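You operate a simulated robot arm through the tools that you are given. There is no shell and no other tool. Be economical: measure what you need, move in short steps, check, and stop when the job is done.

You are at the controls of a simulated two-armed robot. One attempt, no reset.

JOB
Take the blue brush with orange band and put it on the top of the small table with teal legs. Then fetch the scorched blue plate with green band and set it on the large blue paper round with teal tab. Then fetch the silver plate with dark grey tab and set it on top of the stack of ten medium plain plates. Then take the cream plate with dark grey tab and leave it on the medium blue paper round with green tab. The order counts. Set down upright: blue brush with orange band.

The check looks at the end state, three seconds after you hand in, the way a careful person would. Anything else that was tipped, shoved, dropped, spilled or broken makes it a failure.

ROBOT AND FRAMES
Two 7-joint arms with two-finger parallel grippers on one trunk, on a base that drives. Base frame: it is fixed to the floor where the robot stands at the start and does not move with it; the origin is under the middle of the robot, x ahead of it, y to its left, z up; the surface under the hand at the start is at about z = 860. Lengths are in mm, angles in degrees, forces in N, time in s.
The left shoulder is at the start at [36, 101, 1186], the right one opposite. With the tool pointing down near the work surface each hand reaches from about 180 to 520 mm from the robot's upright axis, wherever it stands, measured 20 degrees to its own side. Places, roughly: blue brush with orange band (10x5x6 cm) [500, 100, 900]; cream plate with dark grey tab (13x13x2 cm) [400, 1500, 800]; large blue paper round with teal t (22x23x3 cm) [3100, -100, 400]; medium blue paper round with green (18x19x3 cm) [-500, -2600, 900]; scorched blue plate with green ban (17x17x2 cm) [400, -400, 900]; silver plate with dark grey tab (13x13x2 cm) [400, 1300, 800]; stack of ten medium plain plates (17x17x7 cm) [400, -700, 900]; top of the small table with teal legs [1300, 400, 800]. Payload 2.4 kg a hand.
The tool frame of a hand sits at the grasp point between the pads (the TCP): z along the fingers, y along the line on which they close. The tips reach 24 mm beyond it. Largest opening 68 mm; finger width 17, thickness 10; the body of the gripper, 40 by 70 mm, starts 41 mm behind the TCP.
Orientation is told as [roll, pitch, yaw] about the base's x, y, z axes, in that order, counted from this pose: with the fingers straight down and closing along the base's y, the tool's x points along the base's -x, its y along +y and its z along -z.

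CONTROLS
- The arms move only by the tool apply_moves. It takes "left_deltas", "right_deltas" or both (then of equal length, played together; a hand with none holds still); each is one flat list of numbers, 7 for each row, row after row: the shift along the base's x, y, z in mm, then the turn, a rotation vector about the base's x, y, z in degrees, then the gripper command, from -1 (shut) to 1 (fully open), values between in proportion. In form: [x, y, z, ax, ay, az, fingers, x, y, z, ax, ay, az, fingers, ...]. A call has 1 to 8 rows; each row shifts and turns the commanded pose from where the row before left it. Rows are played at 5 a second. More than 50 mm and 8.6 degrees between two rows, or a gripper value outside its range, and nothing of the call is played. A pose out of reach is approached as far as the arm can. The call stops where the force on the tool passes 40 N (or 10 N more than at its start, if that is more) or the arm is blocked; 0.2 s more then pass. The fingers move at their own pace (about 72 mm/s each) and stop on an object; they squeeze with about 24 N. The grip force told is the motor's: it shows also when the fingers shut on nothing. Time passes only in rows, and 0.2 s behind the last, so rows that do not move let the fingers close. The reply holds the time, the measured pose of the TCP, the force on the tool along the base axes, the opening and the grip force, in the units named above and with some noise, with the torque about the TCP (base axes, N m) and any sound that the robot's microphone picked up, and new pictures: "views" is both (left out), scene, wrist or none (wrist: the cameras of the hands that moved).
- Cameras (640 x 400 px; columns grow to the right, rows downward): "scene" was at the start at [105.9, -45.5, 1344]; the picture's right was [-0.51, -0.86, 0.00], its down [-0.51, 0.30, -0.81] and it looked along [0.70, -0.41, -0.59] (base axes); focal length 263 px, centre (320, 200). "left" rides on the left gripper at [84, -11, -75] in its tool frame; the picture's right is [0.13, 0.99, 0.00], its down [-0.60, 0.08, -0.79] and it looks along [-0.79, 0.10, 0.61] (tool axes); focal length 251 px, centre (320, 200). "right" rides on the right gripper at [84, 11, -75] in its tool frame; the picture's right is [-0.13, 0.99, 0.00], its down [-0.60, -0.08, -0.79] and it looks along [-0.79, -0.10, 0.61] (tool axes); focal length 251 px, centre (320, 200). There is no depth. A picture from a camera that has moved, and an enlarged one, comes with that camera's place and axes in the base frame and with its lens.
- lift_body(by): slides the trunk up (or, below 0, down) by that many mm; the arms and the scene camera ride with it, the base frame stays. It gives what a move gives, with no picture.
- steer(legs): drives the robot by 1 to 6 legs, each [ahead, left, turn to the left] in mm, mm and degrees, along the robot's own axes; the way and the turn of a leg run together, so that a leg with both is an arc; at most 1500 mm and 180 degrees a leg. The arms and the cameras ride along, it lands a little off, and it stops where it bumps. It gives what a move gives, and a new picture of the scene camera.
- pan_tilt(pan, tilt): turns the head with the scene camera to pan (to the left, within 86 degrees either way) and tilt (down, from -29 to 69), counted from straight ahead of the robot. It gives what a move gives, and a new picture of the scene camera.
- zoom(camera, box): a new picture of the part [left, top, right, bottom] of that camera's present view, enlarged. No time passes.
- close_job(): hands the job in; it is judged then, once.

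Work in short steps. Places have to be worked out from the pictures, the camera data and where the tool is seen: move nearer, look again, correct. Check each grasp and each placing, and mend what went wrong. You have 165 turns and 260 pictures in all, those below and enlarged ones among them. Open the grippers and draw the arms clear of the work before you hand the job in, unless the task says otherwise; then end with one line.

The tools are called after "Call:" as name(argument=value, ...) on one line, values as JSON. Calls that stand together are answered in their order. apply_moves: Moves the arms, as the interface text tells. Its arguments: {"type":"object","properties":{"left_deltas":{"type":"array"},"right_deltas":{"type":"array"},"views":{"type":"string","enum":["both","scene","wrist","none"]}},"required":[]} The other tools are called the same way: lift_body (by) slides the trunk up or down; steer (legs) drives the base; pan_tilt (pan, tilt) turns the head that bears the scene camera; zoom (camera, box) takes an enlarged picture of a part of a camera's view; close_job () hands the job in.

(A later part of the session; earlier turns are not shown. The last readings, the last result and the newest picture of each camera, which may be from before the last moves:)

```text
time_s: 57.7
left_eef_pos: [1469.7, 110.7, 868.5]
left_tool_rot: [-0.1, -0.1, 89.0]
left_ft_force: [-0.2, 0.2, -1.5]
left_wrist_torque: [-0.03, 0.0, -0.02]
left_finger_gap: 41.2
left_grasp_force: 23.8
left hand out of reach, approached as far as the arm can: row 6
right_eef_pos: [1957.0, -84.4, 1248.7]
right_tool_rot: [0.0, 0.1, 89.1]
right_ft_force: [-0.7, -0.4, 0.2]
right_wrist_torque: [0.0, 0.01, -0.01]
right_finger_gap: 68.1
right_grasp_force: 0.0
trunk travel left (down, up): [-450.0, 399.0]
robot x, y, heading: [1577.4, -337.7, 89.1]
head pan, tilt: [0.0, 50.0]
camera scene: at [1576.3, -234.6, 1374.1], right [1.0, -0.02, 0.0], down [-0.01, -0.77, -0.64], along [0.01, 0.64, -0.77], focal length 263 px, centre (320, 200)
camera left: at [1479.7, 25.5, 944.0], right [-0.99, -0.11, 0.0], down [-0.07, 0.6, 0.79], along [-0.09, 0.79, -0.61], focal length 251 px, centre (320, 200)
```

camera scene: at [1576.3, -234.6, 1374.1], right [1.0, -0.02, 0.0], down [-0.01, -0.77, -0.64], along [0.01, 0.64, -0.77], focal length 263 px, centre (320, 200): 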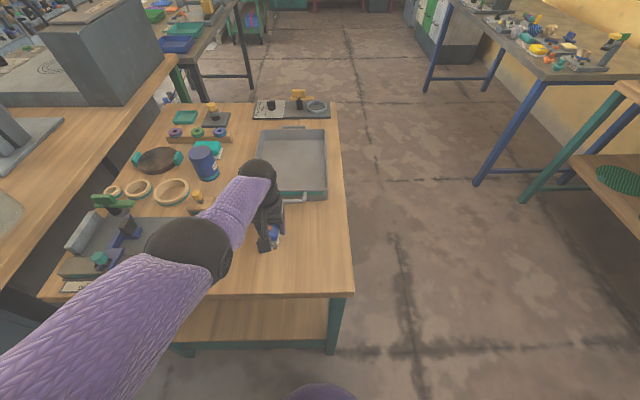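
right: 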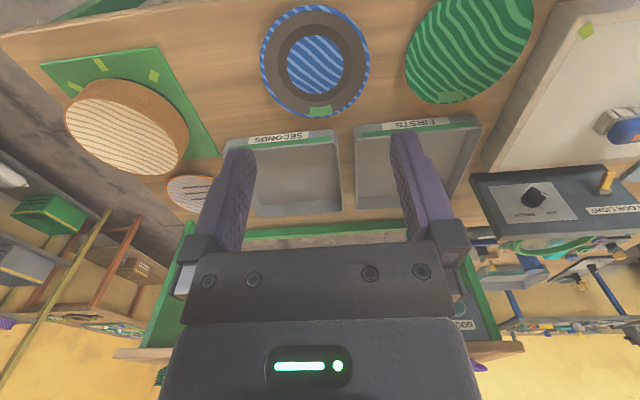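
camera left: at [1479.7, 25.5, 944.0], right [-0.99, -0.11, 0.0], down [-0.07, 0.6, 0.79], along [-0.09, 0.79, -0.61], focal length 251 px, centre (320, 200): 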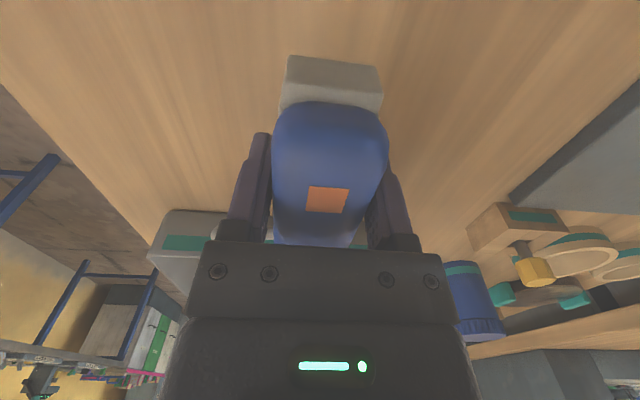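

Clear of the tray. I draw back 20 mm for reach and lower in small steps until the bristles touch.

Call:
apply_moves(left_deltas=[0, -20, 0, 0, 0, 0, -1, 0, 0, -10, 0, 0, 0, -1, 0, 0, -10, 0, 0, 0, -1, 0, 0, -6, 0, 0, 0, -1, 0, 0, -4, 0, 0, 0, -1, 0, 0, 0, 0, 0, 0, -1], views="wrist")

```text
time_s: 59.1
left_eef_pos: [1468.9, 91.3, 838.8]
left_tool_rot: [0.0, 0.0, 89.0]
left_ft_force: [-0.1, 0.1, -2.0]
left_wrist_torque: [0.0, -0.01, 0.02]
left_finger_gap: 41.4
left_grasp_force: 24.1
right_eef_pos: [1957.5, -84.6, 1248.8]
right_tool_rot: [-0.1, 0.1, 89.1]
right_ft_force: [-0.1, 0.2, -0.3]
right_wrist_torque: [-0.02, -0.04, -0.01]
right_finger_gap: 67.9
right_grasp_force: 0.1
trunk travel left (down, up): [-450.0, 399.0]
robot x, y, heading: [1579.0, -335.0, 89.0]
head pan, tilt: [0.0, 50.0]
camera left: at [1479.1, 7.0, 914.9], right [-0.99, -0.11, 0.0], down [-0.07, 0.61, 0.79], along [-0.09, 0.79, -0.61], focal length 251 px, centre (320, 200)
```

left: 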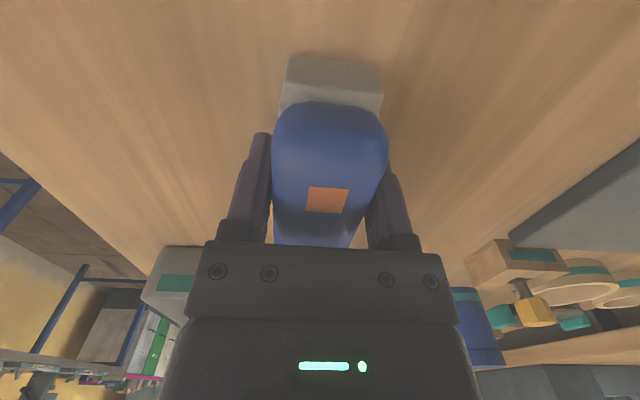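

No contact yet; I keep lowering in 3 mm steps.

Call:
apply_moves(left_deltas=[0, 0, -3, 0, 0, 0, -1, 0, 0, -3, 0, 0, 0, -1, 0, 0, -3, 0, 0, 0, -1, 0, 0, -3, 0, 0, 0, -1, 0, 0, 0, 0, 0, 0, -1], views="none")

```text
time_s: 60.3
left_eef_pos: [1467.6, 89.5, 831.4]
left_tool_rot: [0.1, 0.1, 89.0]
left_ft_force: [0.3, 0.0, -1.5]
left_wrist_torque: [0.02, 0.01, -0.01]
left_finger_gap: 41.5
left_grasp_force: 24.3
left hand out of reach, approached as far as the arm can: row 4
right_eef_pos: [1957.9, -84.3, 1248.0]
right_tool_rot: [-0.1, -0.1, 89.0]
right_ft_force: [0.5, 0.6, 0.8]
right_wrist_torque: [-0.01, 0.01, 0.01]
right_finger_gap: 67.9
right_grasp_force: 0.0
trunk travel left (down, up): [-450.0, 399.0]
robot x, y, heading: [1573.7, -336.4, 88.8]
head pan, tilt: [0.0, 50.0]
```

The arm is at its lower reach limit. I raise the hand 50, drop the trunk 60, and continue.

Call:
apply_moves(left_deltas=[0, 0, 30, 0, 0, 0, -1, 0, 0, 40, 0, 0, 0, -1], views="none")

Call:
lift_body(by=-60)

Call:
apply_moves(left_deltas=[0, 0, -4, 0, 0, 0, -1, 0, 0, -3, 0, 0, 0, -1, 0, 0, -3, 0, 0, 0, -1, 0, 0, -3, 0, 0, 0, -1, 0, 0, 0, 0, 0, 0, -1], views="wrist")

```text
time_s: 60.9
left_eef_pos: [1466.3, 88.3, 902.1]
left_tool_rot: [0.0, 0.0, 88.9]
left_ft_force: [-0.5, -0.6, -0.6]
left_wrist_torque: [0.0, 0.02, 0.0]
left_finger_gap: 41.0
left_grasp_force: 23.3
right_eef_pos: [1958.2, -84.3, 1249.4]
right_tool_rot: [0.0, 0.0, 89.0]
right_ft_force: [0.4, 0.8, 0.2]
right_wrist_torque: [0.0, -0.03, 0.01]
right_finger_gap: 67.9
right_grasp_force: 0.1
trunk travel left (down, up): [-450.0, 399.0]
robot x, y, heading: [1576.3, -336.8, 88.9]
head pan, tilt: [0.0, 50.0]
```

```text
time_s: 61.9
left_eef_pos: [1467.8, 89.9, 840.8]
left_tool_rot: [0.0, 0.0, 89.0]
left_ft_force: [0.4, 0.1, -1.5]
left_wrist_torque: [-0.02, 0.03, -0.02]
left_finger_gap: 41.3
left_grasp_force: 24.5
right_eef_pos: [1958.3, -85.3, 1189.1]
right_tool_rot: [0.0, 0.0, 89.0]
right_ft_force: [0.2, 0.6, -1.2]
right_wrist_torque: [0.0, -0.02, -0.03]
right_finger_gap: 68.1
right_grasp_force: 0.0
trunk travel left (down, up): [-390.0, 459.0]
robot x, y, heading: [1576.1, -336.6, 89.1]
head pan, tilt: [0.0, 50.0]
```

```text
time_s: 63.1
left_eef_pos: [1468.6, 89.6, 829.2]
left_tool_rot: [0.0, -0.3, 89.0]
left_ft_force: [-1.1, 3.2, 19.0]
left_wrist_torque: [-0.01, 0.06, 0.0]
left_finger_gap: 41.4
left_grasp_force: 23.7
right_eef_pos: [1957.8, -84.2, 1189.9]
right_tool_rot: [0.0, 0.0, 89.1]
right_ft_force: [0.0, -0.3, 0.5]
right_wrist_torque: [0.01, -0.03, -0.02]
right_finger_gap: 68.0
right_grasp_force: 0.1
trunk travel left (down, up): [-390.0, 459.0]
robot x, y, heading: [1578.8, -334.2, 89.4]
head pan, tilt: [0.0, 50.0]
camera left: at [1479.1, 4.4, 904.7], right [-0.99, -0.11, 0.0], down [-0.07, 0.6, 0.8], along [-0.09, 0.79, -0.61], focal length 251 px, centre (320, 200)
```

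left: 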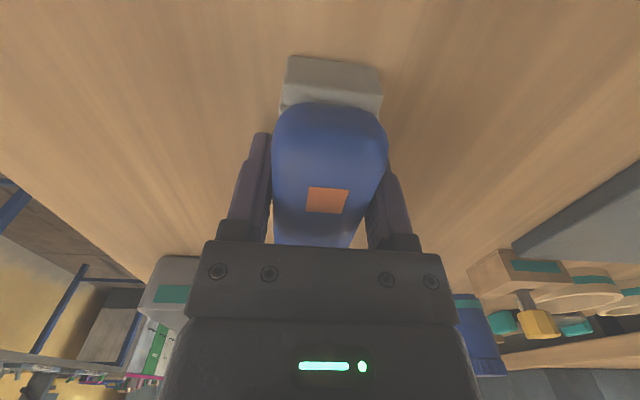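

Contact: 19 N up, so the bristles stand on the table. I open the fingers and lift straight away.

Call:
apply_moves(left_deltas=[0, 0, 2, 0, 0, 0, -0.2, 0, 0, 0, 0, 0, 0, 1, 0, 0, 0, 0, 0, 0, 1, 0, 0, 20, 0, 0, 0, 1, 0, 0, 40, 0, 0, 0, 1, 0, 0, 45, 0, 0, 0, 1, 0, 0, 45, 0, 0, 0, 1], views="both")

```text
time_s: 64.7
left_eef_pos: [1467.7, 89.8, 981.3]
left_tool_rot: [0.1, 0.0, 89.0]
left_ft_force: [0.6, -1.0, -0.3]
left_wrist_torque: [0.03, 0.03, 0.01]
left_finger_gap: 67.8
left_grasp_force: 0.0
right_eef_pos: [1958.3, -84.5, 1189.4]
right_tool_rot: [0.0, 0.0, 89.0]
right_ft_force: [-1.1, -0.4, 0.5]
right_wrist_torque: [-0.02, 0.01, 0.02]
right_finger_gap: 67.9
right_grasp_force: 0.0
trunk travel left (down, up): [-390.0, 459.0]
robot x, y, heading: [1572.8, -337.4, 88.9]
head pan, tilt: [0.0, 50.0]
camera scene: at [1576.9, -226.8, 1313.7], right [1.0, -0.02, 0.0], down [-0.01, -0.77, -0.64], along [0.01, 0.64, -0.77], focal length 263 px, centre (320, 200)
camera left: at [1478.5, 5.6, 1056.5], right [-0.99, -0.11, 0.0], down [-0.07, 0.61, 0.79], along [-0.09, 0.79, -0.61], focal length 251 px, centre (320, 200)
```

scene: 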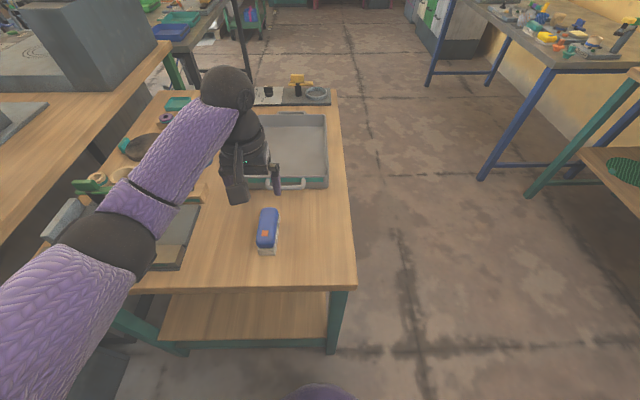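
left: 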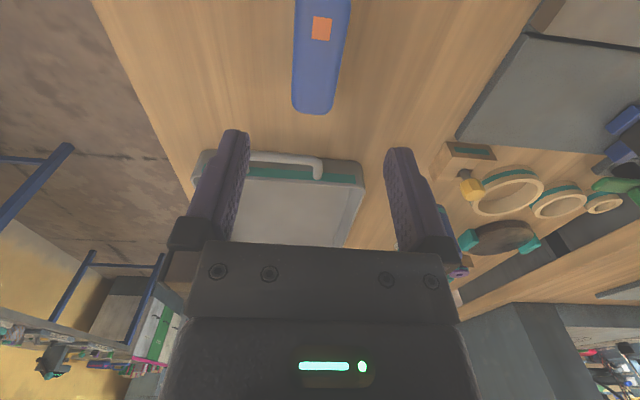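

The brush stands upright on the table. Now back around the bench for the scorched plate: I retrace the route, first drawing the left hand in.

Call:
steer(legs=[[-1050, 0, 0], [0, 0, -89], [-1500, 0, 0], [-330, 0, 0], [0, 1050, 0]])

Call:
pan_tilt(pan=-10, tilt=45)

```text
time_s: 88.0
left_eef_pos: [100.3, -270.4, 980.2]
left_tool_rot: [0.0, 0.0, 2.0]
left_ft_force: [-1.1, 0.5, -0.6]
left_wrist_torque: [-0.02, 0.01, -0.01]
left_finger_gap: 67.9
left_grasp_force: 0.1
right_eef_pos: [-47.5, -768.4, 1187.9]
right_tool_rot: [-0.1, 0.0, 2.1]
right_ft_force: [0.6, -0.7, -0.4]
right_wrist_torque: [0.0, 0.0, -0.03]
right_finger_gap: 67.9
right_grasp_force: 0.0
trunk travel left (down, up): [-390.0, 459.0]
robot x, y, heading: [-318.3, -400.0, 2.2]
head pan, tilt: [0.0, 50.0]
camera scene: at [-210.7, -397.6, 1313.7], right [0.03, -1.0, 0.0], down [-0.77, -0.03, -0.64], along [0.64, 0.02, -0.77], focal length 263 px, centre (320, 200)
```

scene: 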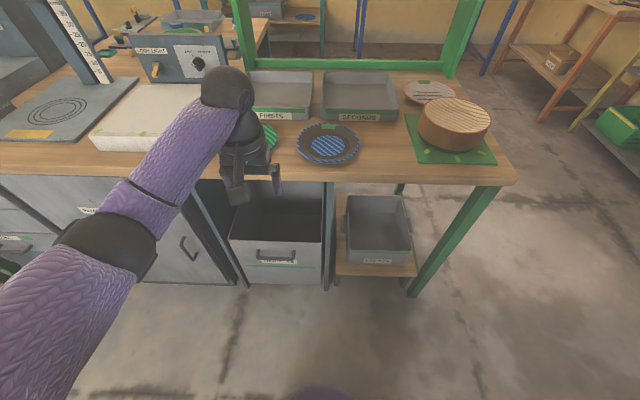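

```text
time_s: 88.7
left_eef_pos: [101.2, -271.4, 980.2]
left_tool_rot: [0.0, 0.0, 1.9]
left_ft_force: [0.2, -0.3, -0.1]
left_wrist_torque: [-0.01, 0.0, -0.01]
left_finger_gap: 67.9
left_grasp_force: 0.1
right_eef_pos: [-47.7, -769.5, 1189.5]
right_tool_rot: [0.0, 0.0, 2.0]
right_ft_force: [-0.1, 0.9, 0.1]
right_wrist_torque: [-0.02, -0.01, 0.01]
right_finger_gap: 68.0
right_grasp_force: 0.2
trunk travel left (down, up): [-390.0, 459.0]
robot x, y, heading: [-321.6, -402.7, 2.1]
head pan, tilt: [-10.0, 45.0]
camera scene: at [-207.2, -411.7, 1320.6], right [-0.14, -0.99, 0.0], down [-0.7, 0.1, -0.71], along [0.7, -0.1, -0.71], focal length 263 px, centre (320, 200)
```

scene: 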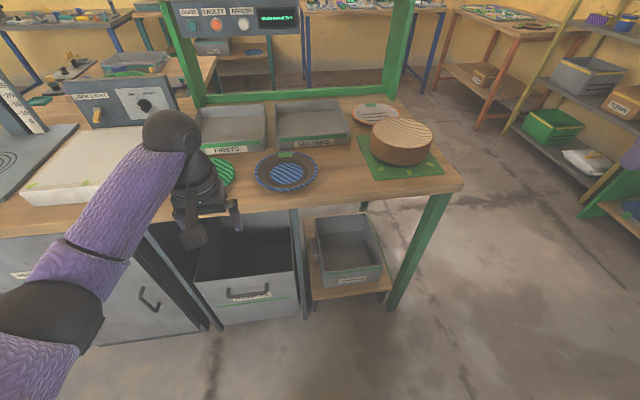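

I move nearer to stand at about [−150,−290], staying clear of the open drawer, and raise the left hand back out of the way.

Call:
apply_moves(left_deltas=[-30, 10, 30, 0, 0, 0, 1, -30, 10, 30, 0, 0, 0, 1, -30, 10, 30, 0, 0, 0, 1], views="none")

Call:
steer(legs=[[0, 0, -2], [0, 110, 0], [170, 0, 0]])

Call:
pan_tilt(pan=-15, tilt=50)

```text
time_s: 89.5
left_eef_pos: [9.5, -240.8, 1070.1]
left_tool_rot: [0.1, 0.0, 1.9]
left_ft_force: [-0.1, -0.6, 0.5]
left_wrist_torque: [0.0, 0.04, -0.01]
left_finger_gap: 67.9
left_grasp_force: 0.1
right_eef_pos: [-49.4, -770.0, 1187.9]
right_tool_rot: [0.0, 0.1, 1.9]
right_ft_force: [0.4, 1.0, 1.6]
right_wrist_torque: [-0.01, -0.01, 0.01]
right_finger_gap: 68.0
right_grasp_force: 0.1
trunk travel left (down, up): [-390.0, 459.0]
robot x, y, heading: [-317.6, -400.6, 2.0]
head pan, tilt: [-10.0, 45.0]
```

```text
time_s: 92.1
left_eef_pos: [185.5, -146.3, 1069.8]
left_tool_rot: [0.0, -0.1, -0.1]
left_ft_force: [0.1, 0.6, -0.3]
left_wrist_torque: [-0.04, 0.01, 0.0]
left_finger_gap: 68.1
left_grasp_force: 0.0
right_eef_pos: [108.6, -670.4, 1188.4]
right_tool_rot: [-0.1, 0.2, -0.1]
right_ft_force: [0.4, 0.8, 1.1]
right_wrist_torque: [-0.02, 0.02, 0.02]
right_finger_gap: 68.0
right_grasp_force: 0.2
trunk travel left (down, up): [-390.0, 459.0]
robot x, y, heading: [-148.3, -291.9, 0.0]
head pan, tilt: [-10.0, 45.0]
camera scene: at [-37.3, -307.7, 1320.6], right [-0.17, -0.98, 0.0], down [-0.7, 0.12, -0.71], along [0.7, -0.12, -0.71], focal length 263 px, centre (320, 200)
```

scene: 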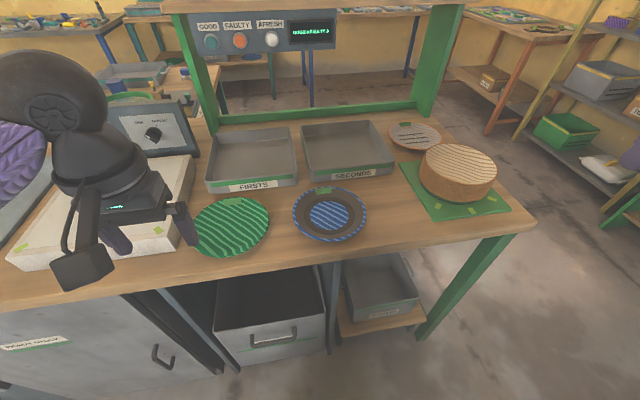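

```text
time_s: 92.8
left_eef_pos: [185.1, -144.6, 1070.0]
left_tool_rot: [0.1, 0.0, -0.2]
left_ft_force: [-0.5, 0.1, -0.2]
left_wrist_torque: [0.01, 0.05, 0.03]
left_finger_gap: 67.9
left_grasp_force: 0.0
right_eef_pos: [107.3, -670.2, 1188.9]
right_tool_rot: [0.0, 0.0, 0.0]
right_ft_force: [1.1, 0.4, -0.2]
right_wrist_torque: [0.0, 0.01, 0.02]
right_finger_gap: 68.0
right_grasp_force: 0.0
trunk travel left (down, up): [-390.0, 459.0]
robot x, y, heading: [-149.9, -290.2, -0.0]
head pan, tilt: [-15.0, 50.0]
camera scene: at [-43.7, -313.5, 1313.7], right [-0.26, -0.97, 0.0], down [-0.74, 0.2, -0.64], along [0.62, -0.17, -0.77], focal length 263 px, centre (320, 200)
```

scene: 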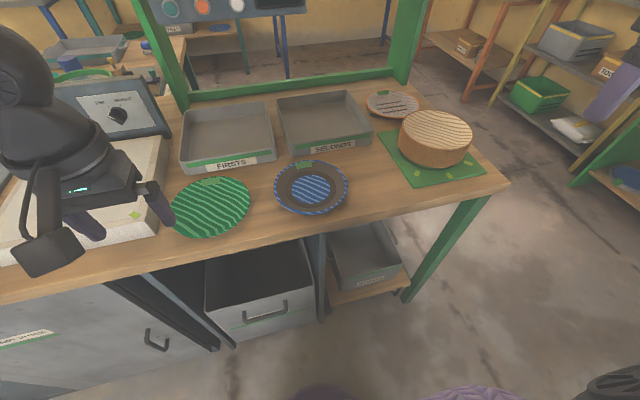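

Call:
zoom(camera="scene", box=[250, 130, 370, 230])

Call:
zoom(camera="scene", box=[360, 70, 500, 200])

```text
4.00 times, centred on (310, 180) of scene
camera zoom: at [-43.7, -313.5, 1313.7], right [-0.26, -0.97, 0.0], down [-0.74, 0.2, -0.64], along [0.62, -0.17, -0.77], focal length 1050 px, centre (360, 280)
```

zoom: 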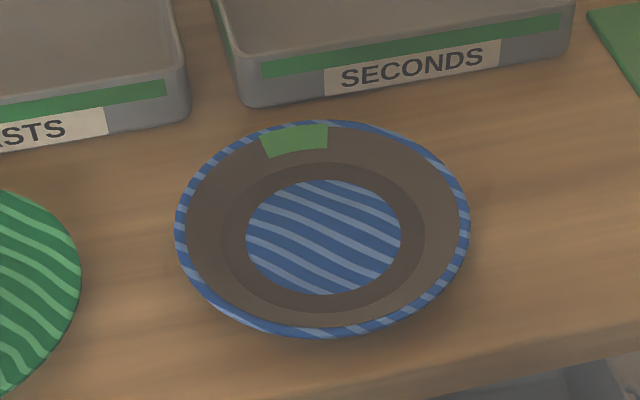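

```text
3.08 times, centred on (430, 135) of scene
camera zoom: at [-43.7, -313.5, 1313.7], right [-0.26, -0.97, 0.0], down [-0.74, 0.2, -0.64], along [0.62, -0.17, -0.77], focal length 808 px, centre (-18, 400)
```

zoom: 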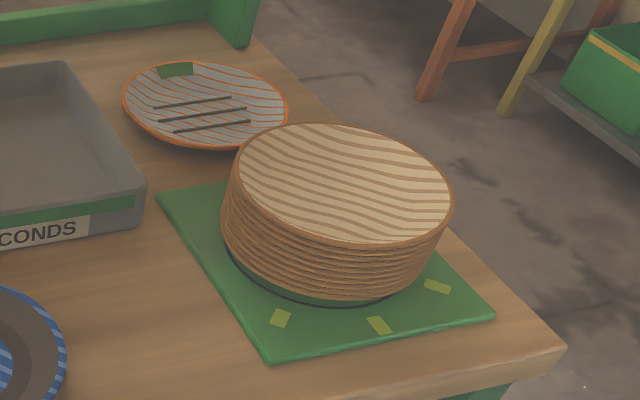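

The plate's centre is about [352,−398], rim top near z≈880, near edge x≈267. I plan a rim pinch from the near side with the fingers pointing forward and ~35° down, closing in the vertical plane. First I bring the right hand in front of it while tilting.

Call:
apply_moves(right_deltas=[5, 38, -15, 0, -8, 0, 1, 5, 38, -15, 0, -8, 0, 1, 5, 38, -15, 0, -8, 0, 1, 5, 38, -15, 0, -8, 0, 1, 5, 38, -15, 0, -8, 0, 1, 5, 38, -15, 0, -8, 0, 1, 5, 38, -15, 0, -7, 0, 1], views="scene")

```text
time_s: 94.4
left_eef_pos: [186.2, -143.4, 1070.5]
left_tool_rot: [-0.1, -0.1, -0.1]
left_ft_force: [0.3, 0.1, 0.1]
left_wrist_torque: [0.01, -0.02, 0.03]
left_finger_gap: 68.0
left_grasp_force: 0.2
right_eef_pos: [208.0, -408.0, 1109.2]
right_tool_rot: [-0.1, -54.9, 0.2]
right_ft_force: [0.7, 0.6, -0.2]
right_wrist_torque: [-0.04, 0.02, 0.0]
right_finger_gap: 68.3
right_grasp_force: 0.0
right hand out of reach, approached as far as the arm can: row 4, 5, 6, 7
trunk travel left (down, up): [-390.0, 459.0]
robot x, y, heading: [-150.2, -289.4, -0.2]
head pan, tilt: [-15.0, 50.0]
camera scene: at [-43.4, -312.9, 1313.7], right [-0.26, -0.97, 0.0], down [-0.74, 0.2, -0.64], along [0.62, -0.17, -0.77], focal length 263 px, centre (320, 200)
```

scene: 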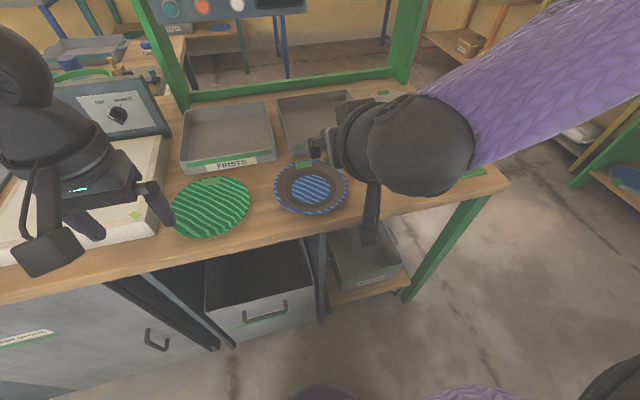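

The tilted pose works. I roll the hand 90° about its finger axis so that it closes in the vertical plane.

Call:
apply_moves(right_deltas=[5, 0, 0, -6.7, 0, 4.7, 1, 5, 0, 0, -6.7, 0, 4.7, 1, 5, 0, 0, -6.7, 0, 4.7, 1, 5, 0, 0, -6.7, 0, 4.7, 1, 5, 0, 0, -6.7, 0, 4.7, 1, 5, 0, 0, -6.7, 0, 4.7, 1, 5, 0, 0, -6.7, 0, 4.7, 1, 5, 0, 0, -6.7, 0, 4.7, 1], views="none")

Call:
apply_moves(right_deltas=[0, 0, 0, -6.7, 0, 4.7, 0, 0, 0, 0, -6.7, 0, 4.7, -0.3, 0, 0, 0, -6.7, 0, 4.7, -0.4, 0, 0, 0, 0, 0, 0, -0.4], views="both")

```text
time_s: 96.2
left_eef_pos: [186.7, -145.5, 1069.4]
left_tool_rot: [0.0, 0.0, 0.0]
left_ft_force: [-0.5, -0.1, -0.2]
left_wrist_torque: [-0.03, 0.0, 0.03]
left_finger_gap: 68.3
left_grasp_force: 0.0
right_eef_pos: [249.6, -408.7, 1110.4]
right_tool_rot: [-52.4, -19.8, 75.5]
right_ft_force: [-0.7, -0.3, -0.4]
right_wrist_torque: [0.01, -0.02, 0.02]
right_finger_gap: 67.8
right_grasp_force: 0.1
trunk travel left (down, up): [-390.0, 459.0]
robot x, y, heading: [-149.6, -292.0, 0.2]
head pan, tilt: [-15.0, 50.0]
```

```text
time_s: 97.2
left_eef_pos: [185.2, -144.3, 1069.8]
left_tool_rot: [0.0, 0.0, -0.1]
left_ft_force: [0.1, 0.0, -0.5]
left_wrist_torque: [0.01, -0.01, 0.0]
left_finger_gap: 68.1
left_grasp_force: 0.0
right_eef_pos: [249.4, -408.6, 1108.8]
right_tool_rot: [-55.0, 0.0, 90.0]
right_ft_force: [0.1, 0.3, 0.1]
right_wrist_torque: [0.04, -0.02, 0.05]
right_finger_gap: 20.2
right_grasp_force: 0.1
trunk travel left (down, up): [-390.0, 459.0]
robot x, y, heading: [-151.7, -291.6, -0.1]
head pan, tilt: [-15.0, 50.0]
camera scene: at [-43.7, -313.4, 1313.7], right [-0.26, -0.97, 0.0], down [-0.74, 0.2, -0.64], along [0.62, -0.17, -0.77], focal length 263 px, centre (320, 200)
camera right: at [181.0, -493.2, 1144.7], right [-0.57, 0.13, -0.81], down [-0.61, 0.6, 0.52], along [0.56, 0.79, -0.27], focal length 251 px, centre (320, 200)
```

scene: 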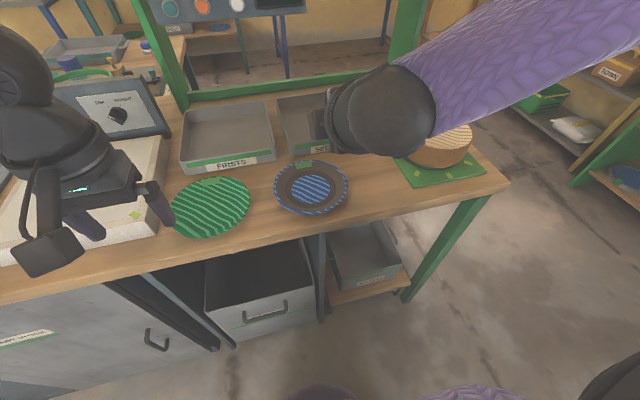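
right: 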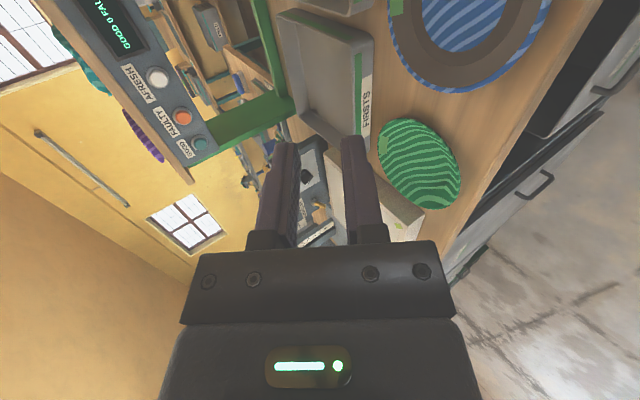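

Orientation is exactly as wanted ([−55,0,90], gap 20). I lower the hand to just above and behind the near rim and look.

Call:
apply_moves(right_deltas=[0, 5, -45, 0, 0, 0, -0.4, 0, 5, -45, 0, 0, 0, -0.4, -5, 0, -45, 0, 0, 0, -0.4, -15, 0, -20, 0, 0, 0, -0.4, -15, 0, -10, 0, 0, 0, -0.4, 0, 0, 0, 0, 0, 0, -0.4], views="both")

```text
time_s: 98.6
left_eef_pos: [186.3, -144.7, 1069.2]
left_tool_rot: [0.0, 0.0, -0.1]
left_ft_force: [-0.3, -0.4, 0.1]
left_wrist_torque: [0.02, 0.0, 0.0]
left_finger_gap: 67.8
left_grasp_force: 0.1
right_eef_pos: [213.2, -422.5, 966.5]
right_tool_rot: [-55.0, 0.0, 90.1]
right_ft_force: [0.6, 1.0, 0.6]
right_wrist_torque: [-0.01, 0.01, -0.01]
right_finger_gap: 20.3
right_grasp_force: 0.0
right hand out of reach, approached as far as the arm can: row 3, 4, 5
trunk travel left (down, up): [-390.0, 459.0]
robot x, y, heading: [-148.3, -290.8, 0.4]
head pan, tilt: [-15.0, 50.0]
camera scene: at [-43.7, -313.4, 1313.7], right [-0.26, -0.97, 0.0], down [-0.74, 0.2, -0.64], along [0.62, -0.17, -0.77], focal length 263 px, centre (320, 200)
camera right: at [145.7, -507.5, 1001.6], right [-0.57, 0.13, -0.81], down [-0.6, 0.6, 0.52], along [0.56, 0.79, -0.27], focal length 251 px, centre (320, 200)
```

scene: 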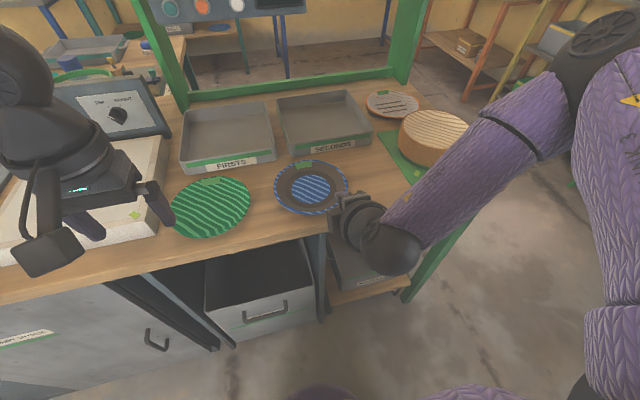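
right: 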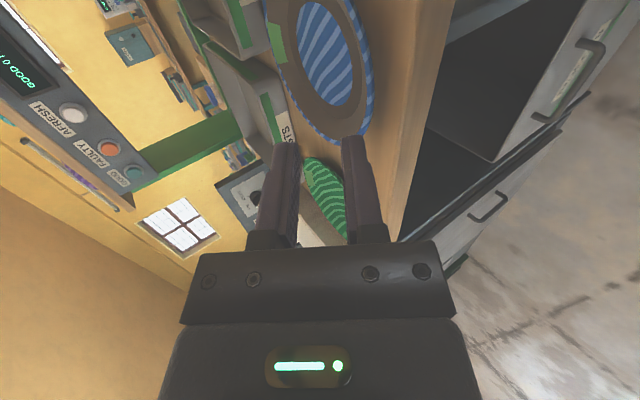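

The arm is cramped this close; I back the robot 110 mm so it works further out.

Call:
steer(legs=[[-110, 0, 0]])

Call:
apply_moves(right_deltas=[40, 8, 0, 0, 0, 0, -0.4, 40, 8, 0, 0, 0, 0, -0.4, 20, 8, -15, 0, 0, 0, -0.4, 0, 0, -20, 0, 0, 0, -0.4, 0, 0, 0, 0, 0, 0, -0.4], views="both")

```text
time_s: 99.8
left_eef_pos: [76.1, -144.4, 1070.0]
left_tool_rot: [0.0, -0.1, 0.0]
left_ft_force: [-0.8, 0.3, 0.5]
left_wrist_torque: [0.0, 0.01, 0.02]
left_finger_gap: 68.2
left_grasp_force: 0.1
right_eef_pos: [103.5, -423.1, 966.9]
right_tool_rot: [-54.9, 0.0, 90.2]
right_ft_force: [-0.7, -0.9, 0.4]
right_wrist_torque: [0.0, 0.03, 0.02]
right_finger_gap: 20.5
right_grasp_force: 0.1
trunk travel left (down, up): [-390.0, 459.0]
robot x, y, heading: [-260.3, -293.2, -0.0]
head pan, tilt: [-15.0, 50.0]
camera scene: at [-153.4, -313.3, 1313.8], right [-0.26, -0.97, 0.0], down [-0.74, 0.2, -0.64], along [0.62, -0.17, -0.77], focal length 263 px, centre (320, 200)
```

scene: 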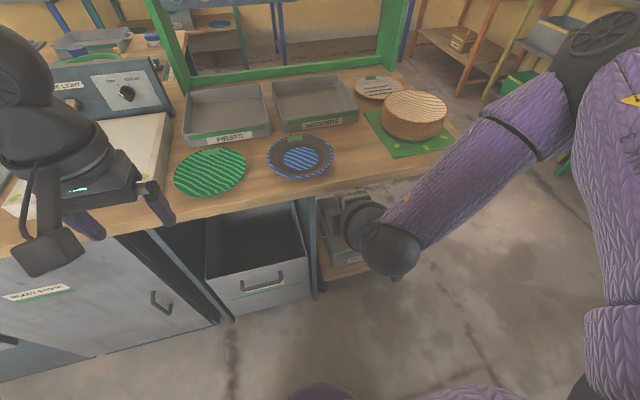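

```text
time_s: 101.0
left_eef_pos: [76.3, -144.5, 1069.1]
left_tool_rot: [0.0, 0.0, 0.1]
left_ft_force: [0.6, 0.4, 0.8]
left_wrist_torque: [0.01, 0.03, 0.03]
left_finger_gap: 68.0
left_grasp_force: 0.1
right_eef_pos: [188.6, -435.2, 971.4]
right_tool_rot: [-54.8, 0.0, 90.1]
right_ft_force: [-0.1, 0.2, 0.4]
right_wrist_torque: [-0.03, -0.01, 0.0]
right_finger_gap: 20.5
right_grasp_force: 0.1
right hand out of reach, approached as far as the arm can: row 1, 2, 3, 4
trunk travel left (down, up): [-390.0, 459.0]
robot x, y, heading: [-259.0, -289.4, 0.1]
head pan, tilt: [-15.0, 50.0]
camera scene: at [-152.6, -313.3, 1313.7], right [-0.26, -0.97, 0.0], down [-0.74, 0.2, -0.64], along [0.62, -0.17, -0.77], focal length 263 px, centre (320, 200)
camera right: at [121.6, -520.0, 1006.0], right [-0.57, 0.13, -0.81], down [-0.61, 0.6, 0.52], along [0.55, 0.79, -0.27], focal length 251 px, centre (320, 200)
```

scene: 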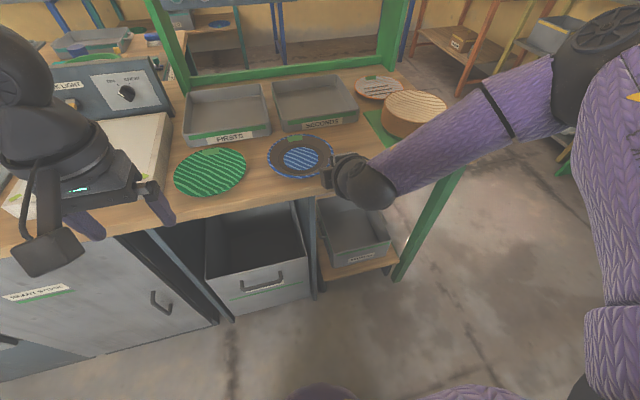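
right: 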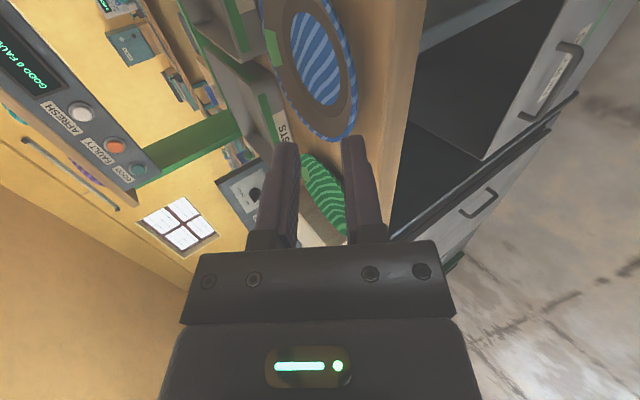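

The wrist limits with the fingers pointing straight ahead. I turn the hand ~40° to the left about the vertical, grasping the rim from the near right, which suits the forearm's direction.

Call:
apply_moves(right_deltas=[0, -20, 0, 0, 0, 8, -0.4, 0, -20, 0, 0, 0, 8, -0.4, 0, 0, 0, 0, 0, 8, -0.4, 0, 0, 0, 0, 0, 8, -0.4, 0, 0, 0, 0, 0, 8, -0.4, 0, 0, 0, 0, 0, 0, -0.4], views="both")

```text
time_s: 102.4
left_eef_pos: [76.6, -144.7, 1069.9]
left_tool_rot: [0.0, 0.0, 0.0]
left_ft_force: [0.2, 0.7, 0.7]
left_wrist_torque: [-0.02, 0.0, 0.04]
left_finger_gap: 67.9
left_grasp_force: 0.1
right_eef_pos: [191.1, -475.9, 973.1]
right_tool_rot: [-56.0, 0.3, 124.4]
right_ft_force: [0.2, -0.2, 0.4]
right_wrist_torque: [-0.03, 0.01, 0.02]
right_finger_gap: 20.4
right_grasp_force: 0.0
right hand out of reach, approached as far as the arm can: row 5
trunk travel left (down, up): [-390.0, 459.0]
robot x, y, heading: [-259.6, -291.1, -0.3]
head pan, tilt: [-15.0, 50.0]
camera scene: at [-152.6, -313.4, 1313.7], right [-0.26, -0.97, 0.0], down [-0.74, 0.2, -0.64], along [0.62, -0.17, -0.77], focal length 263 px, centre (320, 200)
camera right: at [181.3, -583.5, 1007.3], right [-0.53, -0.21, -0.82], down [-0.85, 0.15, 0.5], along [0.02, 0.97, -0.26], focal length 251 px, centre (320, 200)
```

scene: 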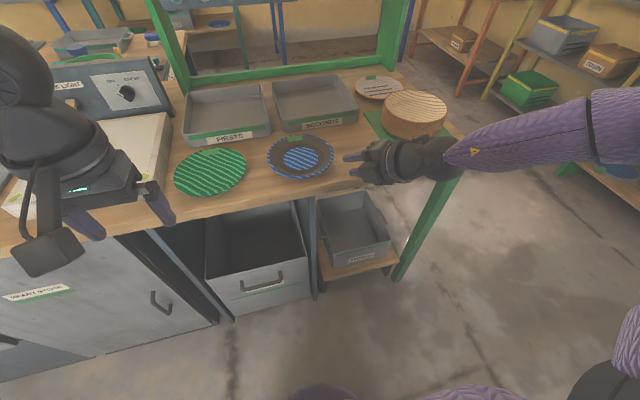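
right: 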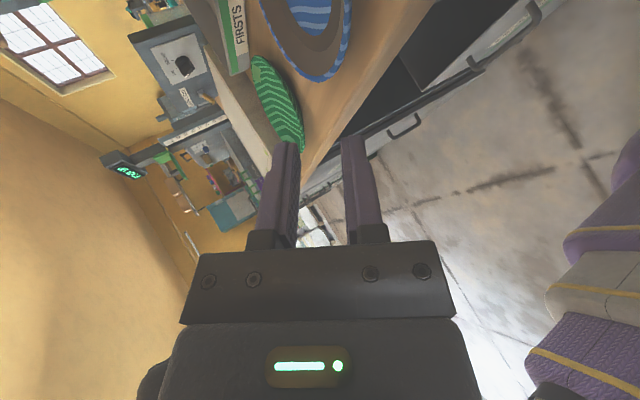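

The elbow swings far out in this roll sense. I undo the turn and roll the hand 180° the other way (the gripper is symmetric), raised clear of the bench.

Call:
apply_moves(right_deltas=[0, 0, 30, 0, 0, -8.5, -0.4, 0, 0, 30, 0, 0, -8.5, -0.4, 0, 0, 30, 0, 0, -8.5, -0.4, 0, 0, 0, 0, 0, -8.5, -0.4, 0, 0, 0, 6.97, 0, -4.85, -0.4, 0, 0, 0, 6.97, 0, -4.85, -0.4, 0, 0, 0, 6.97, 0, -4.85, -0.4, 0, 0, 0, 6.97, 0, -4.85, -0.4], views="none")

Call:
apply_moves(right_deltas=[0, 0, 0, 6.97, 0, -4.85, -0.4, 0, 0, 0, 6.97, 0, -4.85, -0.4, 0, 0, 0, 6.97, 0, -4.85, -0.4, 0, 0, 0, 6.97, 0, -4.85, -0.4, 0, 0, 0, 6.97, 0, -4.85, -0.4, 0, 0, 0, 6.97, 0, -4.85, -0.4, 0, 0, 0, 6.97, 0, -4.85, -0.4, 0, 0, 0, 0, 0, 0, -0.4], views="scene")

```text
time_s: 104.2
left_eef_pos: [76.3, -145.3, 1070.5]
left_tool_rot: [0.0, 0.0, 0.1]
left_ft_force: [0.1, 0.2, -0.5]
left_wrist_torque: [0.0, 0.02, 0.03]
left_finger_gap: 68.1
left_grasp_force: 0.0
right_eef_pos: [189.8, -475.4, 1063.1]
right_tool_rot: [-51.1, -27.0, 69.6]
right_ft_force: [-0.7, 0.4, -0.4]
right_wrist_torque: [0.0, 0.04, -0.01]
right_finger_gap: 20.5
right_grasp_force: 0.1
trunk travel left (down, up): [-390.0, 459.0]
robot x, y, heading: [-259.4, -290.5, 0.3]
head pan, tilt: [-15.0, 50.0]
```

```text
time_s: 106.0
left_eef_pos: [77.0, -143.5, 1069.7]
left_tool_rot: [0.1, 0.1, 0.1]
left_ft_force: [0.2, 0.5, -0.5]
left_wrist_torque: [0.0, 0.01, 0.02]
left_finger_gap: 68.0
left_grasp_force: 0.0
right_eef_pos: [191.0, -475.0, 1063.3]
right_tool_rot: [3.3, -55.3, -5.3]
right_ft_force: [-0.5, 0.1, 0.4]
right_wrist_torque: [0.0, 0.02, 0.01]
right_finger_gap: 20.7
right_grasp_force: 0.2
trunk travel left (down, up): [-390.0, 459.0]
robot x, y, heading: [-260.7, -296.7, -0.0]
head pan, tilt: [-15.0, 50.0]
camera scene: at [-152.6, -313.4, 1313.7], right [-0.26, -0.97, 0.0], down [-0.74, 0.2, -0.64], along [0.62, -0.17, -0.77], focal length 263 px, centre (320, 200)
```

scene: 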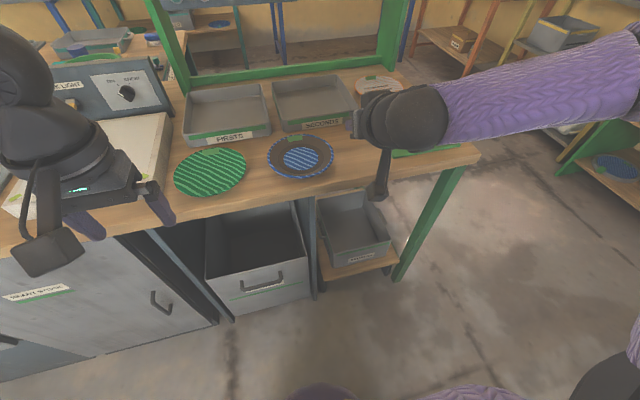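

Call:
apply_moves(right_deltas=[0, 0, 0, 6.97, 0, -4.85, -0.4, 0, 0, 0, 6.97, 0, -4.85, -0.4, 0, 0, 0, 6.97, 0, -4.85, -0.4, 0, 0, 0, 6.97, 0, -4.85, -0.4, 0, 0, 0, 6.97, 0, -4.85, -0.4, 0, 0, 0, 6.97, 0, -4.85, -0.4, 0, 0, 0, 6.97, 0, -4.85, -0.4, 0, 0, 0, 6.97, 0, -4.85, -0.4], views="none")

Call:
apply_moves(right_deltas=[0, 0, 0, 6.97, 0, -4.85, -0.4, 0, 0, 0, 6.97, 0, -4.85, -0.4, 0, 10, -30, 0, 0, 0, -0.4, 0, 20, -30, 0, 0, 0, -0.4, 0, 20, -30, 0, 0, 0, -0.4, 0, 20, -30, 0, 0, 0, -0.4, 0, 0, 0, 0, 0, 0, -0.4], views="both")

```text
time_s: 107.8
left_eef_pos: [76.3, -144.3, 1069.1]
left_tool_rot: [0.0, 0.0, 0.0]
left_ft_force: [0.4, 0.1, -0.2]
left_wrist_torque: [0.03, 0.02, -0.03]
left_finger_gap: 67.9
left_grasp_force: 0.0
right_eef_pos: [190.6, -475.1, 1064.2]
right_tool_rot: [52.7, -15.8, -79.1]
right_ft_force: [0.0, 0.5, 0.3]
right_wrist_torque: [0.04, 0.02, -0.04]
right_finger_gap: 20.3
right_grasp_force: 0.0
trunk travel left (down, up): [-390.0, 459.0]
robot x, y, heading: [-258.1, -290.9, 0.2]
head pan, tilt: [-15.0, 50.0]
```

```text
time_s: 109.4
left_eef_pos: [75.6, -144.0, 1070.6]
left_tool_rot: [0.1, -0.1, 0.0]
left_ft_force: [-0.2, 0.1, -0.6]
left_wrist_torque: [0.01, 0.01, 0.02]
left_finger_gap: 68.3
left_grasp_force: 0.1
right_eef_pos: [201.5, -480.7, 1052.6]
right_tool_rot: [54.0, -2.0, -88.9]
right_ft_force: [-1.4, 0.2, -0.5]
right_wrist_torque: [0.05, 0.02, 0.02]
right_finger_gap: 20.5
right_grasp_force: 0.0
right hand out of reach, approached as far as the arm can: row 3, 4, 5, 6
trunk travel left (down, up): [-390.0, 459.0]
robot x, y, heading: [-257.8, -294.3, 0.2]
head pan, tilt: [-15.0, 50.0]
camera scene: at [-152.6, -313.3, 1313.7], right [-0.26, -0.97, 0.0], down [-0.74, 0.2, -0.64], along [0.62, -0.17, -0.77], focal length 263 px, centre (320, 200)
camera right: at [145.6, -395.7, 1103.7], right [0.58, -0.09, 0.81], down [-0.68, -0.6, 0.42], along [0.45, -0.79, -0.41], focal length 251 px, centre (320, 200)
```

scene: 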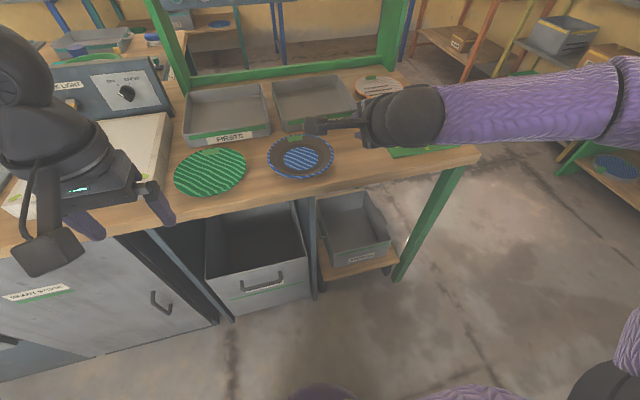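
right: 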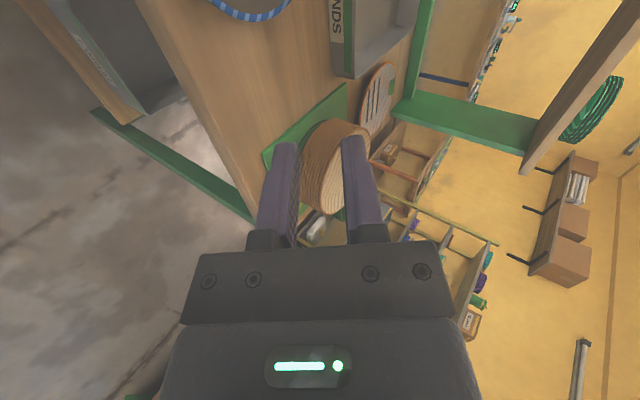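

This sense is worse. I'll back off into free space, return to the first roll sense, and explore which lateral offset lets the tilted hand go low (I need that for the shelf as well).

Call:
steer(legs=[[-350, 0, 0]])

Call:
apply_moves(right_deltas=[0, 0, 0, -6.97, 0, 4.85, -0.4, 0, 0, 0, -6.97, 0, 4.85, -0.4, 0, 0, 0, -6.97, 0, 4.85, -0.4, 0, 0, 0, -6.97, 0, 4.85, -0.4, 0, 0, 0, -6.97, 0, 4.85, -0.4, 0, 0, 0, -6.97, 0, 4.85, -0.4, 0, 0, 0, -6.97, 0, 4.85, -0.4, 0, 0, 0, -6.97, 0, 4.85, -0.4], views="none")

Call:
apply_moves(right_deltas=[0, 0, 0, -6.97, 0, 4.85, -0.4, 0, 0, 0, -6.97, 0, 4.85, -0.4, 0, 0, 0, -6.97, 0, 4.85, -0.4, 0, 0, 0, -6.97, 0, 4.85, -0.4, 0, 0, 0, -6.97, 0, 4.85, -0.4, 0, 0, 0, -6.97, 0, 4.85, -0.4, 0, 0, 0, -6.97, 0, 4.85, -0.4, 0, 0, 0, -6.97, 0, 4.85, -0.4], views="none")

Call:
apply_moves(right_deltas=[0, -30, -20, -6.97, 0, 4.85, -0.4, 0, -30, -20, -6.97, 0, 4.85, -0.4, 0, -30, -20, -6.97, 0, 4.85, -0.4, 0, -30, -20, -6.97, 0, 4.85, -0.4, 0, 0, -40, 0, 0, 0, -0.4, 0, 0, -40, 0, 0, 0, -0.4, 0, 0, -40, 0, 0, 0, -0.4], views="scene")

```text
time_s: 111.6
left_eef_pos: [-271.0, -144.1, 1069.0]
left_tool_rot: [0.0, 0.0, 0.3]
left_ft_force: [0.3, 0.1, 0.3]
left_wrist_torque: [-0.02, 0.01, -0.01]
left_finger_gap: 67.8
left_grasp_force: 0.0
right_eef_pos: [-143.0, -478.6, 1053.6]
right_tool_rot: [54.0, -2.1, -88.6]
right_ft_force: [-0.3, 0.6, 1.0]
right_wrist_torque: [0.0, 0.02, -0.02]
right_finger_gap: 20.3
right_grasp_force: 0.1
trunk travel left (down, up): [-390.0, 459.0]
robot x, y, heading: [-603.6, -295.4, 0.4]
head pan, tilt: [-15.0, 50.0]
camera scene: at [-500.1, -313.9, 1313.8], right [-0.25, -0.97, 0.0], down [-0.74, 0.19, -0.64], along [0.62, -0.16, -0.77], focal length 263 px, centre (320, 200)
```

scene: 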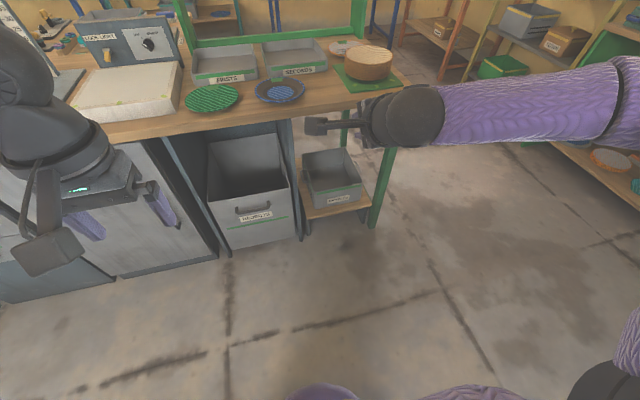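

```text
time_s: 113.4
left_eef_pos: [-271.7, -144.7, 1068.5]
left_tool_rot: [0.0, -0.1, 0.3]
left_ft_force: [0.2, 0.9, 0.6]
left_wrist_torque: [0.02, 0.0, 0.01]
left_finger_gap: 68.0
left_grasp_force: 0.0
right_eef_pos: [-144.5, -478.5, 1052.7]
right_tool_rot: [24.3, -50.6, -31.5]
right_ft_force: [-0.4, 0.8, -0.8]
right_wrist_torque: [0.01, 0.0, -0.03]
right_finger_gap: 20.3
right_grasp_force: 0.0
trunk travel left (down, up): [-390.0, 459.0]
robot x, y, heading: [-602.6, -290.7, 0.3]
head pan, tilt: [-15.0, 50.0]
```

```text
time_s: 115.2
left_eef_pos: [-271.6, -143.4, 1068.8]
left_tool_rot: [-0.1, 0.1, 0.3]
left_ft_force: [-0.6, -0.2, -0.9]
left_wrist_torque: [0.01, -0.01, -0.04]
left_finger_gap: 68.0
left_grasp_force: 0.0
right_eef_pos: [-144.6, -480.0, 1054.0]
right_tool_rot: [-48.0, -32.9, 63.1]
right_ft_force: [0.5, 0.1, 0.5]
right_wrist_torque: [0.01, 0.02, -0.02]
right_finger_gap: 20.4
right_grasp_force: 0.0
trunk travel left (down, up): [-390.0, 459.0]
robot x, y, heading: [-606.1, -293.3, 0.2]
head pan, tilt: [-15.0, 50.0]
```

```text
time_s: 116.8
left_eef_pos: [-271.4, -144.3, 1069.6]
left_tool_rot: [-0.1, 0.0, 0.3]
left_ft_force: [-0.7, 0.3, 0.1]
left_wrist_torque: [0.01, -0.03, -0.04]
left_finger_gap: 68.0
left_grasp_force: 0.1
right_eef_pos: [-163.0, -596.6, 915.0]
right_tool_rot: [-56.0, -6.3, 85.6]
right_ft_force: [0.0, 0.3, -0.5]
right_wrist_torque: [-0.01, -0.03, 0.02]
right_finger_gap: 20.5
right_grasp_force: 0.1
right hand out of reach, approached as far as the arm can: row 6, 7
trunk travel left (down, up): [-390.0, 459.0]
robot x, y, heading: [-604.2, -296.5, 0.3]
head pan, tilt: [-15.0, 50.0]
camera scene: at [-499.3, -313.4, 1313.7], right [-0.25, -0.97, 0.0], down [-0.74, 0.19, -0.64], along [0.62, -0.16, -0.77], focal length 263 px, centre (320, 200)
```

scene: 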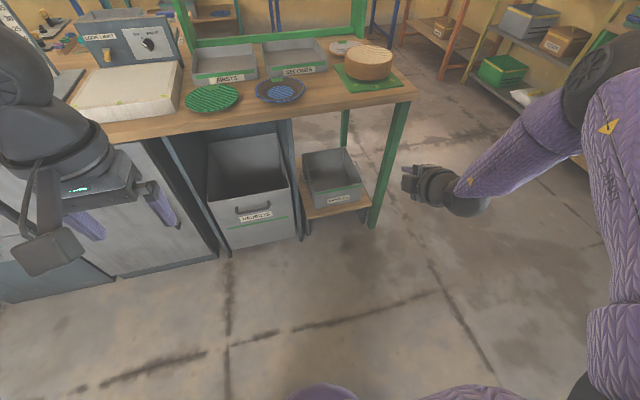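

Further right lets it go lower (z 915, 260 below shoulder). I explore further: forward plus down.

Call:
apply_moves(right_deltas=[35, 0, -10, 0, 0, 0, -0.4, 35, 0, -10, 0, 0, 0, -0.4, 35, 0, -10, 0, 0, 0, -0.4, 0, 0, -30, 0, 0, 0, -0.4, 0, 0, -30, 0, 0, 0, -0.4], views="none")

Call:
apply_moves(right_deltas=[0, -35, 0, 0, 0, 0, -0.4, 0, -35, 0, 0, 0, 0, -0.4, 0, -35, 0, 0, 0, 0, -0.4, 0, 0, 0, 0, 0, 0, -0.4], views="none")

```text
time_s: 118.0
left_eef_pos: [-272.0, -145.0, 1069.2]
left_tool_rot: [0.0, 0.0, 0.3]
left_ft_force: [-0.5, 0.4, 0.8]
left_wrist_torque: [0.02, -0.01, -0.01]
left_finger_gap: 67.9
left_grasp_force: 0.1
right_eef_pos: [-125.5, -592.2, 931.7]
right_tool_rot: [-56.0, -6.2, 85.5]
right_ft_force: [-0.8, -0.4, -0.2]
right_wrist_torque: [0.0, -0.03, 0.01]
right_finger_gap: 20.4
right_grasp_force: 0.0
right hand out of reach, approached as far as the arm can: row 1, 2, 3, 4, 5
trunk travel left (down, up): [-390.0, 459.0]
robot x, y, heading: [-608.7, -290.6, 0.3]
head pan, tilt: [-15.0, 50.0]
```

```text
time_s: 119.0
left_eef_pos: [-271.9, -144.8, 1069.0]
left_tool_rot: [0.0, 0.0, 0.4]
left_ft_force: [0.2, -0.4, 0.0]
left_wrist_torque: [-0.01, 0.02, 0.01]
left_finger_gap: 68.0
left_grasp_force: 0.1
right_eef_pos: [-126.9, -700.3, 957.5]
right_tool_rot: [-56.0, -6.3, 85.5]
right_ft_force: [-0.2, 0.6, -0.4]
right_wrist_torque: [0.01, 0.0, 0.0]
right_finger_gap: 20.8
right_grasp_force: 0.1
right hand out of reach, approached as far as the arm can: row 2, 3
trunk travel left (down, up): [-390.0, 459.0]
robot x, y, heading: [-602.1, -294.1, 0.2]
head pan, tilt: [-15.0, 50.0]
```

The limit seems to come from the raised elbow. I return to a vertical tool, go low first, and then tilt there, hoping for a better elbow branch.

Call:
apply_moves(right_deltas=[0, 20, 0, 6.7, 0, -4.7, -0.4, 0, 20, 0, 6.7, 0, -4.7, -0.4, 0, 20, 0, 6.7, 0, -4.7, -0.4, 0, 20, 0, 6.7, 0, -4.7, -0.4, 0, 20, 0, 6.7, 0, -4.7, -0.4, 0, 0, 0, 6.7, 0, -4.7, -0.4, 0, 0, 0, 6.7, 0, -4.7, -0.4, 0, 0, 0, 6.7, 0, -4.7, -0.4], views="none")

Call:
apply_moves(right_deltas=[0, 0, 0, 6.7, 0, -4.7, -0.4, 0, 0, 0, 6.7, 0, -4.7, -0.4, 0, 0, 0, 0, 8, 0, -0.4, 0, 0, 0, 0, 8, 0, -0.4, 0, 0, 0, 0, 8, 0, -0.4, 0, 0, 0, 0, 8, 0, -0.4, 0, 0, 0, 0, 8, 0, -0.4, 0, 0, 0, 0, 8, 0, -0.4], views="none")

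```text
time_s: 120.8
left_eef_pos: [-271.3, -143.5, 1070.4]
left_tool_rot: [0.1, 0.0, 0.3]
left_ft_force: [-0.2, 0.3, -0.4]
left_wrist_torque: [0.04, 0.01, -0.01]
left_finger_gap: 67.9
left_grasp_force: 0.2
right_eef_pos: [-126.7, -600.0, 956.4]
right_tool_rot: [-23.7, -51.7, 27.7]
right_ft_force: [-0.2, 0.2, -0.4]
right_wrist_torque: [-0.03, 0.01, -0.01]
right_finger_gap: 20.3
right_grasp_force: 0.1
trunk travel left (down, up): [-390.0, 459.0]
robot x, y, heading: [-610.0, -290.0, 0.4]
head pan, tilt: [-15.0, 50.0]
```

```text
time_s: 122.6
left_eef_pos: [-271.4, -143.6, 1070.3]
left_tool_rot: [0.0, 0.0, 0.2]
left_ft_force: [0.0, 0.4, 0.2]
left_wrist_torque: [-0.05, 0.01, 0.01]
left_finger_gap: 67.9
left_grasp_force: 0.1
right_eef_pos: [-116.1, -617.1, 961.1]
right_tool_rot: [-8.4, -19.9, 0.3]
right_ft_force: [-0.5, 0.3, -0.7]
right_wrist_torque: [-0.02, 0.01, 0.01]
right_finger_gap: 20.1
right_grasp_force: 0.0
right hand out of reach, approached as far as the arm can: row 5, 6
trunk travel left (down, up): [-390.0, 459.0]
robot x, y, heading: [-608.2, -293.4, 0.2]
head pan, tilt: [-15.0, 50.0]
```

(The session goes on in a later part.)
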